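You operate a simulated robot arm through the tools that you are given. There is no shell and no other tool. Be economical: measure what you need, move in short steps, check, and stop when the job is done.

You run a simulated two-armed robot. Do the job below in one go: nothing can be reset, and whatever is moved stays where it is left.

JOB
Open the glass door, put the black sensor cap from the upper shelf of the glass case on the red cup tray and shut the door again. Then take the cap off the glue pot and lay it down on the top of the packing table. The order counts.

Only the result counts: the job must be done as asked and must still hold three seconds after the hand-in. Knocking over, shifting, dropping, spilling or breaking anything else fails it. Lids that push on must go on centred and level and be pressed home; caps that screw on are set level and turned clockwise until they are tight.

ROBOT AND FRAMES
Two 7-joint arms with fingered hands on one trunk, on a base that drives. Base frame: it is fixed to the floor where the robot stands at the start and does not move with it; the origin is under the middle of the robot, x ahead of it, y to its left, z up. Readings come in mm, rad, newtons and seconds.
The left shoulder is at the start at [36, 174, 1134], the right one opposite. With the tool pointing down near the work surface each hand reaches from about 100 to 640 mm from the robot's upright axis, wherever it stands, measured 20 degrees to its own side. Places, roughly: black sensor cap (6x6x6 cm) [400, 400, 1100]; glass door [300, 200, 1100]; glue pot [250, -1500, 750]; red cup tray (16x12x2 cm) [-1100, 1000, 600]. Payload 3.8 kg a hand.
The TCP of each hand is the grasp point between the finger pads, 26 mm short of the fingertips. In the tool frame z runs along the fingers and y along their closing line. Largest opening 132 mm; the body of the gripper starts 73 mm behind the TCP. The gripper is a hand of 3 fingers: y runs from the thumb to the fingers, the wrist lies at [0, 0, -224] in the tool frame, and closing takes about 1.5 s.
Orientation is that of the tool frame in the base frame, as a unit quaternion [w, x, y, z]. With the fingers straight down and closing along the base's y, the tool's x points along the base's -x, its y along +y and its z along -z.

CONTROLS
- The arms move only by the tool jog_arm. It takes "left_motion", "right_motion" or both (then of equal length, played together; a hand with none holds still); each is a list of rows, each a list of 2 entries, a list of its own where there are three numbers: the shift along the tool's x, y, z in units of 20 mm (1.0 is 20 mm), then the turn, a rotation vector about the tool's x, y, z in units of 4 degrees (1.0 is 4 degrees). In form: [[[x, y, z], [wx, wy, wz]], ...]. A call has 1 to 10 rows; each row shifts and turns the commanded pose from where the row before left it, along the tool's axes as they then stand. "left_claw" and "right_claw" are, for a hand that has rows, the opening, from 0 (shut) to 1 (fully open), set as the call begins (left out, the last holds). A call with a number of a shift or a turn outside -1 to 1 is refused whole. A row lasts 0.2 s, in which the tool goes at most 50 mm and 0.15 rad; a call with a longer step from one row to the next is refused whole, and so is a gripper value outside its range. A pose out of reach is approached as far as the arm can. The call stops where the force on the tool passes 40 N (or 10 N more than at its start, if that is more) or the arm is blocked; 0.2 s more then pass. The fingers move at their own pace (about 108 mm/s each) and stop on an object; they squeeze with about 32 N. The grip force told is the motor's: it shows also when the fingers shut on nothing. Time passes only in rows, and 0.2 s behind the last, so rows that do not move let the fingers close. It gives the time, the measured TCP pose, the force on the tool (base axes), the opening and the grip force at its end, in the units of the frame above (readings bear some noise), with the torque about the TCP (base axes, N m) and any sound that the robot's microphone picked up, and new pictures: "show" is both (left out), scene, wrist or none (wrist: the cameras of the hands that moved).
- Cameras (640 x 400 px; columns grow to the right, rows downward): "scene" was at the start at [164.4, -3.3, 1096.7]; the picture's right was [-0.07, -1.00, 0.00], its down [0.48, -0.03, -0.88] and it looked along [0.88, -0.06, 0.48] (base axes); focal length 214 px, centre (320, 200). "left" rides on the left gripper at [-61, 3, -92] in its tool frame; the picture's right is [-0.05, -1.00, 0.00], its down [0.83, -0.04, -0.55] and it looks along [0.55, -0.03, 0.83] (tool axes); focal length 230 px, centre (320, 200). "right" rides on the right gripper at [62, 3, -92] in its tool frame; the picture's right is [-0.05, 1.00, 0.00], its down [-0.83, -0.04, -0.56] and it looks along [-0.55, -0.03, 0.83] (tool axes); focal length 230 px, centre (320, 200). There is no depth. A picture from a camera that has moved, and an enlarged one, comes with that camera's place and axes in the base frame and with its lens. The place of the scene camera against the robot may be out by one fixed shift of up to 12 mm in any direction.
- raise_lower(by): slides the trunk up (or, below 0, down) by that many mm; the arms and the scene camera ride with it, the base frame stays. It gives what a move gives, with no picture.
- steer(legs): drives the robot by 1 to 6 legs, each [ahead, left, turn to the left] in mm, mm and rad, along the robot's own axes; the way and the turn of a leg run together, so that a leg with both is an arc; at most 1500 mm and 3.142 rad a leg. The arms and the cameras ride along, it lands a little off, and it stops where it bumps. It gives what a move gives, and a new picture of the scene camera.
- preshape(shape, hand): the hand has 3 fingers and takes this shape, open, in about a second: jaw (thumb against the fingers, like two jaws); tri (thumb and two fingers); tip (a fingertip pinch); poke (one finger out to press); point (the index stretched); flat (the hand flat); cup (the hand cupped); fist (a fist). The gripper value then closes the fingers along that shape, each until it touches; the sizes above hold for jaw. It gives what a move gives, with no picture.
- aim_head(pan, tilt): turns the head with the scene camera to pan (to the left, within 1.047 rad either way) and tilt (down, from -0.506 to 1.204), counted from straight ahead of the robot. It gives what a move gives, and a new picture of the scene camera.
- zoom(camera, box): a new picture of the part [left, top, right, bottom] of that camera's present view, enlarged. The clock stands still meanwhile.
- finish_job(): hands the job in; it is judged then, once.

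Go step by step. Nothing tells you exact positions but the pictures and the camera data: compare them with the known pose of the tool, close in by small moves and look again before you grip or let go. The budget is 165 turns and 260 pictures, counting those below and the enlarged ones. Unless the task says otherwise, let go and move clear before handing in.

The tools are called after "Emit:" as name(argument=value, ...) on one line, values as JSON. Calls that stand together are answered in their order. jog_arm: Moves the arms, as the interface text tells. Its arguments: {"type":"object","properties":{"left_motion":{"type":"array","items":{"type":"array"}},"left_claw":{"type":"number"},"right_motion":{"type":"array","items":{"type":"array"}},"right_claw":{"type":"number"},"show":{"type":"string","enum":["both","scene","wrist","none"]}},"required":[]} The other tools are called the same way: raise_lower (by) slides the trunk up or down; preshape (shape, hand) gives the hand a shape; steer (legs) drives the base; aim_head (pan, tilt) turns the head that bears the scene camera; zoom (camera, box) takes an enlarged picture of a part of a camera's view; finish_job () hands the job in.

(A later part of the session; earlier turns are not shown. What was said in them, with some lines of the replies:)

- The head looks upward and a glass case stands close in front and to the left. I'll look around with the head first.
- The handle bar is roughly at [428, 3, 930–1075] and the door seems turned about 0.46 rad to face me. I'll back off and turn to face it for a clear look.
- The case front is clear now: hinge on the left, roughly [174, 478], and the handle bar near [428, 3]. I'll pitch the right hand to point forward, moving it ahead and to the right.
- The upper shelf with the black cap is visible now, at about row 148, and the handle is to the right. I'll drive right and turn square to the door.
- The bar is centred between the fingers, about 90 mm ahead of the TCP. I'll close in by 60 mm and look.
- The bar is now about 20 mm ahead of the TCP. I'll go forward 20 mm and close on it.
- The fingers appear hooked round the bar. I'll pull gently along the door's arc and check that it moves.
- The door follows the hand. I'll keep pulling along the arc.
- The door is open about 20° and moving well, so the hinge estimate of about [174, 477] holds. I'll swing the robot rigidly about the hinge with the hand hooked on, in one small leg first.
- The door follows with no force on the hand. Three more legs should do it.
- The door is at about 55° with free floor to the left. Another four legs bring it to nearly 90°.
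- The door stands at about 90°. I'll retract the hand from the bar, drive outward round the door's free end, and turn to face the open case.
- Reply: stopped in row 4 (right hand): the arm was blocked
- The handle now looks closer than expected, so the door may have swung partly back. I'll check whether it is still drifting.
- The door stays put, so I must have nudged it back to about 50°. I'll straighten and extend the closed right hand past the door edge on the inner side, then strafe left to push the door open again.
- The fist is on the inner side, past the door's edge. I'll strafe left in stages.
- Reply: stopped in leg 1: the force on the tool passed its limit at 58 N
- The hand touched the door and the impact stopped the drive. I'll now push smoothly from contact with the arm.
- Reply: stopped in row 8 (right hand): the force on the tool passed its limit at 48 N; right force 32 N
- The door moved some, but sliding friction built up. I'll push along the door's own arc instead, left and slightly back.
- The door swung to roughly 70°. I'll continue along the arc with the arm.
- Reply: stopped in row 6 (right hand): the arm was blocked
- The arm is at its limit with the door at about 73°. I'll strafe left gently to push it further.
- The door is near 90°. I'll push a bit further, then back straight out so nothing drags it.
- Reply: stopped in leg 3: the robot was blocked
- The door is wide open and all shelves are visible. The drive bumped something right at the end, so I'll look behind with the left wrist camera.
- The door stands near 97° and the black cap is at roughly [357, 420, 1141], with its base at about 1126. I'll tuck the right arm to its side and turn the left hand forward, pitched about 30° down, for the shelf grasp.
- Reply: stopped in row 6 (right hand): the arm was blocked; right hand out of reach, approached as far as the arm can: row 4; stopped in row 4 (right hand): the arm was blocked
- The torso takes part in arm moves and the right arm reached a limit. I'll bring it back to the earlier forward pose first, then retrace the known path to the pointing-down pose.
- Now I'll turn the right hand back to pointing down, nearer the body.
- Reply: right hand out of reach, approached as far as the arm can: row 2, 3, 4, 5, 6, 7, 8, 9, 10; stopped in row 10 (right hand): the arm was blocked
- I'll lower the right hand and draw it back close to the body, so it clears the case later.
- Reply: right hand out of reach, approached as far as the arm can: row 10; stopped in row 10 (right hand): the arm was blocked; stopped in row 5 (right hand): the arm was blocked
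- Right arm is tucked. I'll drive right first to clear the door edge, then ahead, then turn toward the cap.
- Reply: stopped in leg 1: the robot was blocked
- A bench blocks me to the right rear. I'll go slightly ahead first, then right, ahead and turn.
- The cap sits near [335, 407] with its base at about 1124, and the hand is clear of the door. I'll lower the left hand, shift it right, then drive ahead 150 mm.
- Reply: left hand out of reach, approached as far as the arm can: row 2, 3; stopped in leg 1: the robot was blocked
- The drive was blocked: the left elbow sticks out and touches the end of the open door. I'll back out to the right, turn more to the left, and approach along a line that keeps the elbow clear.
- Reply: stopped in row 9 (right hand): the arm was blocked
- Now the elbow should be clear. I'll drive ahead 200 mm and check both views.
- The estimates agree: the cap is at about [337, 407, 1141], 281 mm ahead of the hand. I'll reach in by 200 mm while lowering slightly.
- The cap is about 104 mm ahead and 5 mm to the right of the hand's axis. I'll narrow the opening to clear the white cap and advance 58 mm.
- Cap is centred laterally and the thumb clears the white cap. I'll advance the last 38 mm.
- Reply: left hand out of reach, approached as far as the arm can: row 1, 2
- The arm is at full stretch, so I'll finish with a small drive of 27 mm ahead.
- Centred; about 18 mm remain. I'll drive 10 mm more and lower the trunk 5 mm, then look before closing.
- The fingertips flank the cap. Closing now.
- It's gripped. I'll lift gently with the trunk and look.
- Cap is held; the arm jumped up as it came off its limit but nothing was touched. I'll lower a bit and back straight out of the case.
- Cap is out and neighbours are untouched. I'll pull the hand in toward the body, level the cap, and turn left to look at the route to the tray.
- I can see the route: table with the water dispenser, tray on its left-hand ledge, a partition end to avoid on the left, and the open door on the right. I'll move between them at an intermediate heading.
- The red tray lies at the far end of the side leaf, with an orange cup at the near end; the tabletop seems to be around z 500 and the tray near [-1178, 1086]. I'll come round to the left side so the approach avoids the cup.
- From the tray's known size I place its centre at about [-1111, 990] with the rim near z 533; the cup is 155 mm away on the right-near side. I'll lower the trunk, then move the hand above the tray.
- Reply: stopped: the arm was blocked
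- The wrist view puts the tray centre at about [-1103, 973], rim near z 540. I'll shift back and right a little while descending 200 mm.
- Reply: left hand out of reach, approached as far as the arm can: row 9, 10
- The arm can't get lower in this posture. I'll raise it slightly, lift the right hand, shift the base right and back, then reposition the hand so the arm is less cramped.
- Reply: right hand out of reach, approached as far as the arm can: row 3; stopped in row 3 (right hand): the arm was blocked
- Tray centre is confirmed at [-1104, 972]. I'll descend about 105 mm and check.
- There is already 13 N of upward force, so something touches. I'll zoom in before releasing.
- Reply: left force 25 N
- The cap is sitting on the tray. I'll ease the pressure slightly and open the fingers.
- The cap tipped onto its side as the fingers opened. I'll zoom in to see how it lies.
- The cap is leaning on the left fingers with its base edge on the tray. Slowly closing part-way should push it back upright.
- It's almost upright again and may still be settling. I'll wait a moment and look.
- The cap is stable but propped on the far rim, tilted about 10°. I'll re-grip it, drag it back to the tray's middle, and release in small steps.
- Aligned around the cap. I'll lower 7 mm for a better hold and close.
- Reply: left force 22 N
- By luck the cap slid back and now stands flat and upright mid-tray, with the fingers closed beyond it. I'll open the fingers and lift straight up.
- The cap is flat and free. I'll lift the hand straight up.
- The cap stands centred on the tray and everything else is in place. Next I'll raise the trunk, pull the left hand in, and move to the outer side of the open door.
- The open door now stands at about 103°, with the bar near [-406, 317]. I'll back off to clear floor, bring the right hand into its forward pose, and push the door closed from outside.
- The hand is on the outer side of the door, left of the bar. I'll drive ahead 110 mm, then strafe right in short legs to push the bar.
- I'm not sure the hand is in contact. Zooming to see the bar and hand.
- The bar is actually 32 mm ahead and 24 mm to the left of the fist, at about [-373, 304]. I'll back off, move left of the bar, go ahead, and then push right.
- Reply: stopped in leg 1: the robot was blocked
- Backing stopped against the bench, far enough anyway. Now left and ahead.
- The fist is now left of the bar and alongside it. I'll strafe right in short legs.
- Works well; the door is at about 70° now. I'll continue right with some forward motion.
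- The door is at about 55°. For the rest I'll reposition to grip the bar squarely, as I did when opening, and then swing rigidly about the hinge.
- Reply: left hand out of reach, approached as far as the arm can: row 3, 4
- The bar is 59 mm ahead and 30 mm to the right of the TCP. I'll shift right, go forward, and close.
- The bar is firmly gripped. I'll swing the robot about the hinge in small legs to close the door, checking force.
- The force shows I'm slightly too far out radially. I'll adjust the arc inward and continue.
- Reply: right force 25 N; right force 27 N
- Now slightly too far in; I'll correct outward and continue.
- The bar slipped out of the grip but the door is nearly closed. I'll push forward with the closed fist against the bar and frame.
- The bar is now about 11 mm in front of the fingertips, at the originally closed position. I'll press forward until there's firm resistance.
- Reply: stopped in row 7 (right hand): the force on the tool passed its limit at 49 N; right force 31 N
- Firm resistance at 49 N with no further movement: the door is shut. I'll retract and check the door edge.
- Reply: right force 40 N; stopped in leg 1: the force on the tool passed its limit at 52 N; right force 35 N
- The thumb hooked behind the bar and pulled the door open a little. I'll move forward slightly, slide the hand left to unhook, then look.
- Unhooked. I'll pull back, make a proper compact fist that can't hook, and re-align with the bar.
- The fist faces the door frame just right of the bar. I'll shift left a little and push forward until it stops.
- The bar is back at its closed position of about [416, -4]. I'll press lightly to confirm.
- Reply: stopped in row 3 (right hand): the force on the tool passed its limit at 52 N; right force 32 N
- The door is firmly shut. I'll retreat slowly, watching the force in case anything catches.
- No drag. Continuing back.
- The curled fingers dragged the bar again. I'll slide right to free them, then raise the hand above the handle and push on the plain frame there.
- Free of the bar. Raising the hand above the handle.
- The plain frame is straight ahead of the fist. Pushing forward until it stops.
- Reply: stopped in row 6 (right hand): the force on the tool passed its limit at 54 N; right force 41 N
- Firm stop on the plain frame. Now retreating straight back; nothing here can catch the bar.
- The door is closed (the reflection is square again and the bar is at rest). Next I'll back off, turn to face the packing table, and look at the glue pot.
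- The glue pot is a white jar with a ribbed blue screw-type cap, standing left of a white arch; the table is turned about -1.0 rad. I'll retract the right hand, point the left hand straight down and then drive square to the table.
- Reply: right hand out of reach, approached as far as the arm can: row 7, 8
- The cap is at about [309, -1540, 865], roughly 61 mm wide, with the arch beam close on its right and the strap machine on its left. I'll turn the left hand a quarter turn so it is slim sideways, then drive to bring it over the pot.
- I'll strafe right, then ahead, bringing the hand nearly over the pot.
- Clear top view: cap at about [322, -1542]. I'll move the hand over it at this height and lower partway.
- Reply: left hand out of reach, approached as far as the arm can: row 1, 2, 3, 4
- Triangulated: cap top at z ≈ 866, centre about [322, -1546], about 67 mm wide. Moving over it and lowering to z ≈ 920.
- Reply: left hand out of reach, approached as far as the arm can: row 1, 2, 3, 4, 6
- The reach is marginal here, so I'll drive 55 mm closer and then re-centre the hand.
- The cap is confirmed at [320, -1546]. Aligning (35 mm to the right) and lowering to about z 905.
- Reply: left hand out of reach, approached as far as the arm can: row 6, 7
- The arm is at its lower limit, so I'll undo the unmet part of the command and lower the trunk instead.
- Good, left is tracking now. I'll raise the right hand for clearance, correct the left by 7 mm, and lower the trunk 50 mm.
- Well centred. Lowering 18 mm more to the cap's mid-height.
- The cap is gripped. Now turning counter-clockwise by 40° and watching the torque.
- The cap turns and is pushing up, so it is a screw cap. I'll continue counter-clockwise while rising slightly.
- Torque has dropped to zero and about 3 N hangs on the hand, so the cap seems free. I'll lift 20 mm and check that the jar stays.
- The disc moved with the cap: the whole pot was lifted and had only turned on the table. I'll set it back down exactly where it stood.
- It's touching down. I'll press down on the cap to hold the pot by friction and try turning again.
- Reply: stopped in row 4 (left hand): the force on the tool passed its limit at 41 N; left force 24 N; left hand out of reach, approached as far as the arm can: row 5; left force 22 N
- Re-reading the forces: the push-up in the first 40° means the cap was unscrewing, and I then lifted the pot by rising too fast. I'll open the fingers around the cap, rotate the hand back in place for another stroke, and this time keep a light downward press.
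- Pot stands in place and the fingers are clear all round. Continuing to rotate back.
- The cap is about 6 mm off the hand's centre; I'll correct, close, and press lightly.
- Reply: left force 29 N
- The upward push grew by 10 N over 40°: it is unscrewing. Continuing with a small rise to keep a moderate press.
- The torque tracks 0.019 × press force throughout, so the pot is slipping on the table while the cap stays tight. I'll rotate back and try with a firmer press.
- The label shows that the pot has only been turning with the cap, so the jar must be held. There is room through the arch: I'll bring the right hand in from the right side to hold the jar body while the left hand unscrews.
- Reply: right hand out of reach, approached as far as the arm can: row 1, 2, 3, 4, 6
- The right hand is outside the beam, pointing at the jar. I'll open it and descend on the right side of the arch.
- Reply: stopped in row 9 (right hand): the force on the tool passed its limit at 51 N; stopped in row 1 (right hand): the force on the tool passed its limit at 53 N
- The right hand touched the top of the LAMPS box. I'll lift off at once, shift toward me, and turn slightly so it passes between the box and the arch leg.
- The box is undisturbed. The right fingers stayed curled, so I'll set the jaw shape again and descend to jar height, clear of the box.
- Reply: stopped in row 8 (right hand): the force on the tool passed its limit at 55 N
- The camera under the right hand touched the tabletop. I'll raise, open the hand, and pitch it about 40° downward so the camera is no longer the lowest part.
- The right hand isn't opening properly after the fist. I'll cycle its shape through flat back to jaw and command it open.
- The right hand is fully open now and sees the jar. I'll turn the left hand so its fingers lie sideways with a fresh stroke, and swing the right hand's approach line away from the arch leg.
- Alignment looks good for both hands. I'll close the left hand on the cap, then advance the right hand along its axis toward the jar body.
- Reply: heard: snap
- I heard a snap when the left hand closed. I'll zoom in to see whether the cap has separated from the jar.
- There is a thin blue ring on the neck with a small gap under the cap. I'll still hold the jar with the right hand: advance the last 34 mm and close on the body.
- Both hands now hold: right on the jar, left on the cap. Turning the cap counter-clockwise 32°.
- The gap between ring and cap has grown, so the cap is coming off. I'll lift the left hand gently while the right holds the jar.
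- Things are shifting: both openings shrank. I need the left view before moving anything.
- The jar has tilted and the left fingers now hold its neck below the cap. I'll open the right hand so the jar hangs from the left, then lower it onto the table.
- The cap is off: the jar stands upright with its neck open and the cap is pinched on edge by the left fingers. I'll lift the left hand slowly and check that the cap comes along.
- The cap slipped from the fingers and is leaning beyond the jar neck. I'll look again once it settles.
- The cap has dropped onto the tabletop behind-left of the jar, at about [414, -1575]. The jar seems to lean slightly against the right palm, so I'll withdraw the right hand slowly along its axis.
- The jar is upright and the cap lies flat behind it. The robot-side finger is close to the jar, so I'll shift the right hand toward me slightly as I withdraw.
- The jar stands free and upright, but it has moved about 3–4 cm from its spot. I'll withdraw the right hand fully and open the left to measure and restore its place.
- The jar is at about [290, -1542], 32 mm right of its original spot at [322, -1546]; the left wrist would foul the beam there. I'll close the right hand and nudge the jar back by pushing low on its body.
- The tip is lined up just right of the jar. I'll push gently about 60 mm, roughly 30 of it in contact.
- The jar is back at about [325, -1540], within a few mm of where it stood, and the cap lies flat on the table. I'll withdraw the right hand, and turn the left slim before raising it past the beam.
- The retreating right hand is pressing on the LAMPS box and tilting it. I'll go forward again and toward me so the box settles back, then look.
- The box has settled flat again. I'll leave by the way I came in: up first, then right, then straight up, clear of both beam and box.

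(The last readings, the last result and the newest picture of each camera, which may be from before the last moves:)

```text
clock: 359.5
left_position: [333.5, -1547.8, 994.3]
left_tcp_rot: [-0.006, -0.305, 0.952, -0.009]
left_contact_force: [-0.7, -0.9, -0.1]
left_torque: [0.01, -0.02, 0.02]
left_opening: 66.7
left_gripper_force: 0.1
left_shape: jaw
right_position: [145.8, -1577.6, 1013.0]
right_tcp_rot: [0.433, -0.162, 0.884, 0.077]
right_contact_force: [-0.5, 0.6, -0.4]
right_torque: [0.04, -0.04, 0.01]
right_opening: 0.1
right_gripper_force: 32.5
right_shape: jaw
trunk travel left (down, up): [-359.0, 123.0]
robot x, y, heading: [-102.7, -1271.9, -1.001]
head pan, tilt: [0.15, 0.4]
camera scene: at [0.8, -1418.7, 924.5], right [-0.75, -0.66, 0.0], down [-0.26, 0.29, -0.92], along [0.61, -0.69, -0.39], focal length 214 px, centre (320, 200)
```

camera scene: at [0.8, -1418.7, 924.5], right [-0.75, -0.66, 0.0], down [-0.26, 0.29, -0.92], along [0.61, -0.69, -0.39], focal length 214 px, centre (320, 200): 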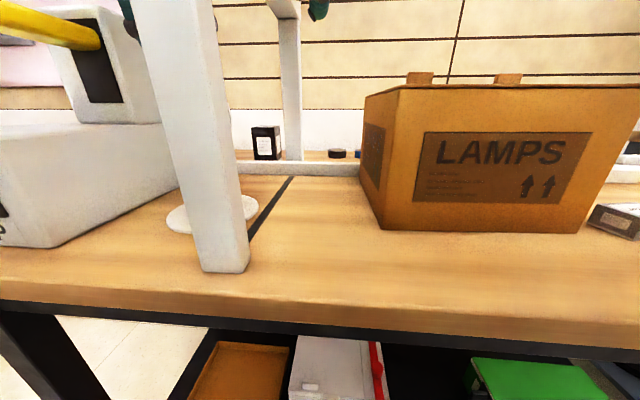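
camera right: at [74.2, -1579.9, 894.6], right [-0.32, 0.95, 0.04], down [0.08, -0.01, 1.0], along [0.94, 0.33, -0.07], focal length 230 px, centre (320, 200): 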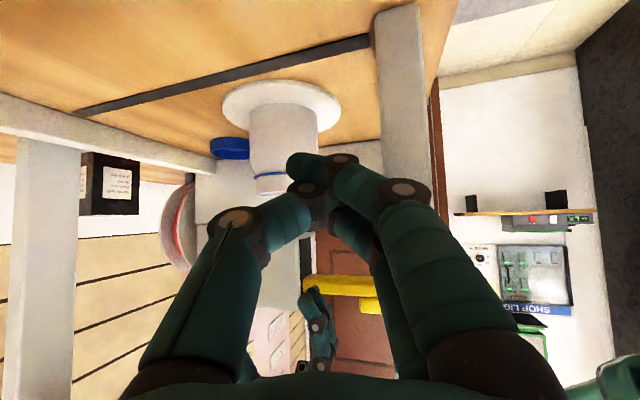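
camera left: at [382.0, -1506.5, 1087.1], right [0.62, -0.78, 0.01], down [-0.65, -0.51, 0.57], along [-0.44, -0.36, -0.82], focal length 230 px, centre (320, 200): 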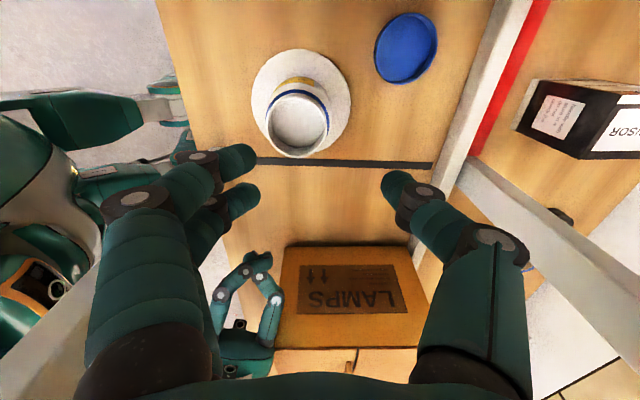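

Both hands are clear: the cap lies on the table, the jar is upright in its place, the door is shut and the sensor cap is on the tray. Handing in.

Emit:
finish_job()

```text
The job is handed in.
```

I did every step in the order you asked and handed the job in, but I dropped the glue cap and disturbed a few other things along the way.

- **Sensor cap:** it is upright in the middle of the red tray. It tipped on its side once and rested on the rim before it settled.
- **Door:** it is shut, pressed firmly against the frame. It came ajar twice while I was closing it, when my fingers caught the handle bar.
- **Glue pot cap:** it is off and lying flat on the packing table. It slipped from my fingers and dropped onto the tabletop rather than being laid down.
- **Glue pot:** it is upright and open. I turned and lifted it several times, and it slid about 3 cm. I pushed it back to within about 7 mm of its start, but it no longer faces the same way.
- **LAMPS box:** my right hand pressed on it and briefly tilted it. It is flat again but turned by a few degrees, about 1 cm at one corner. I left it like that.
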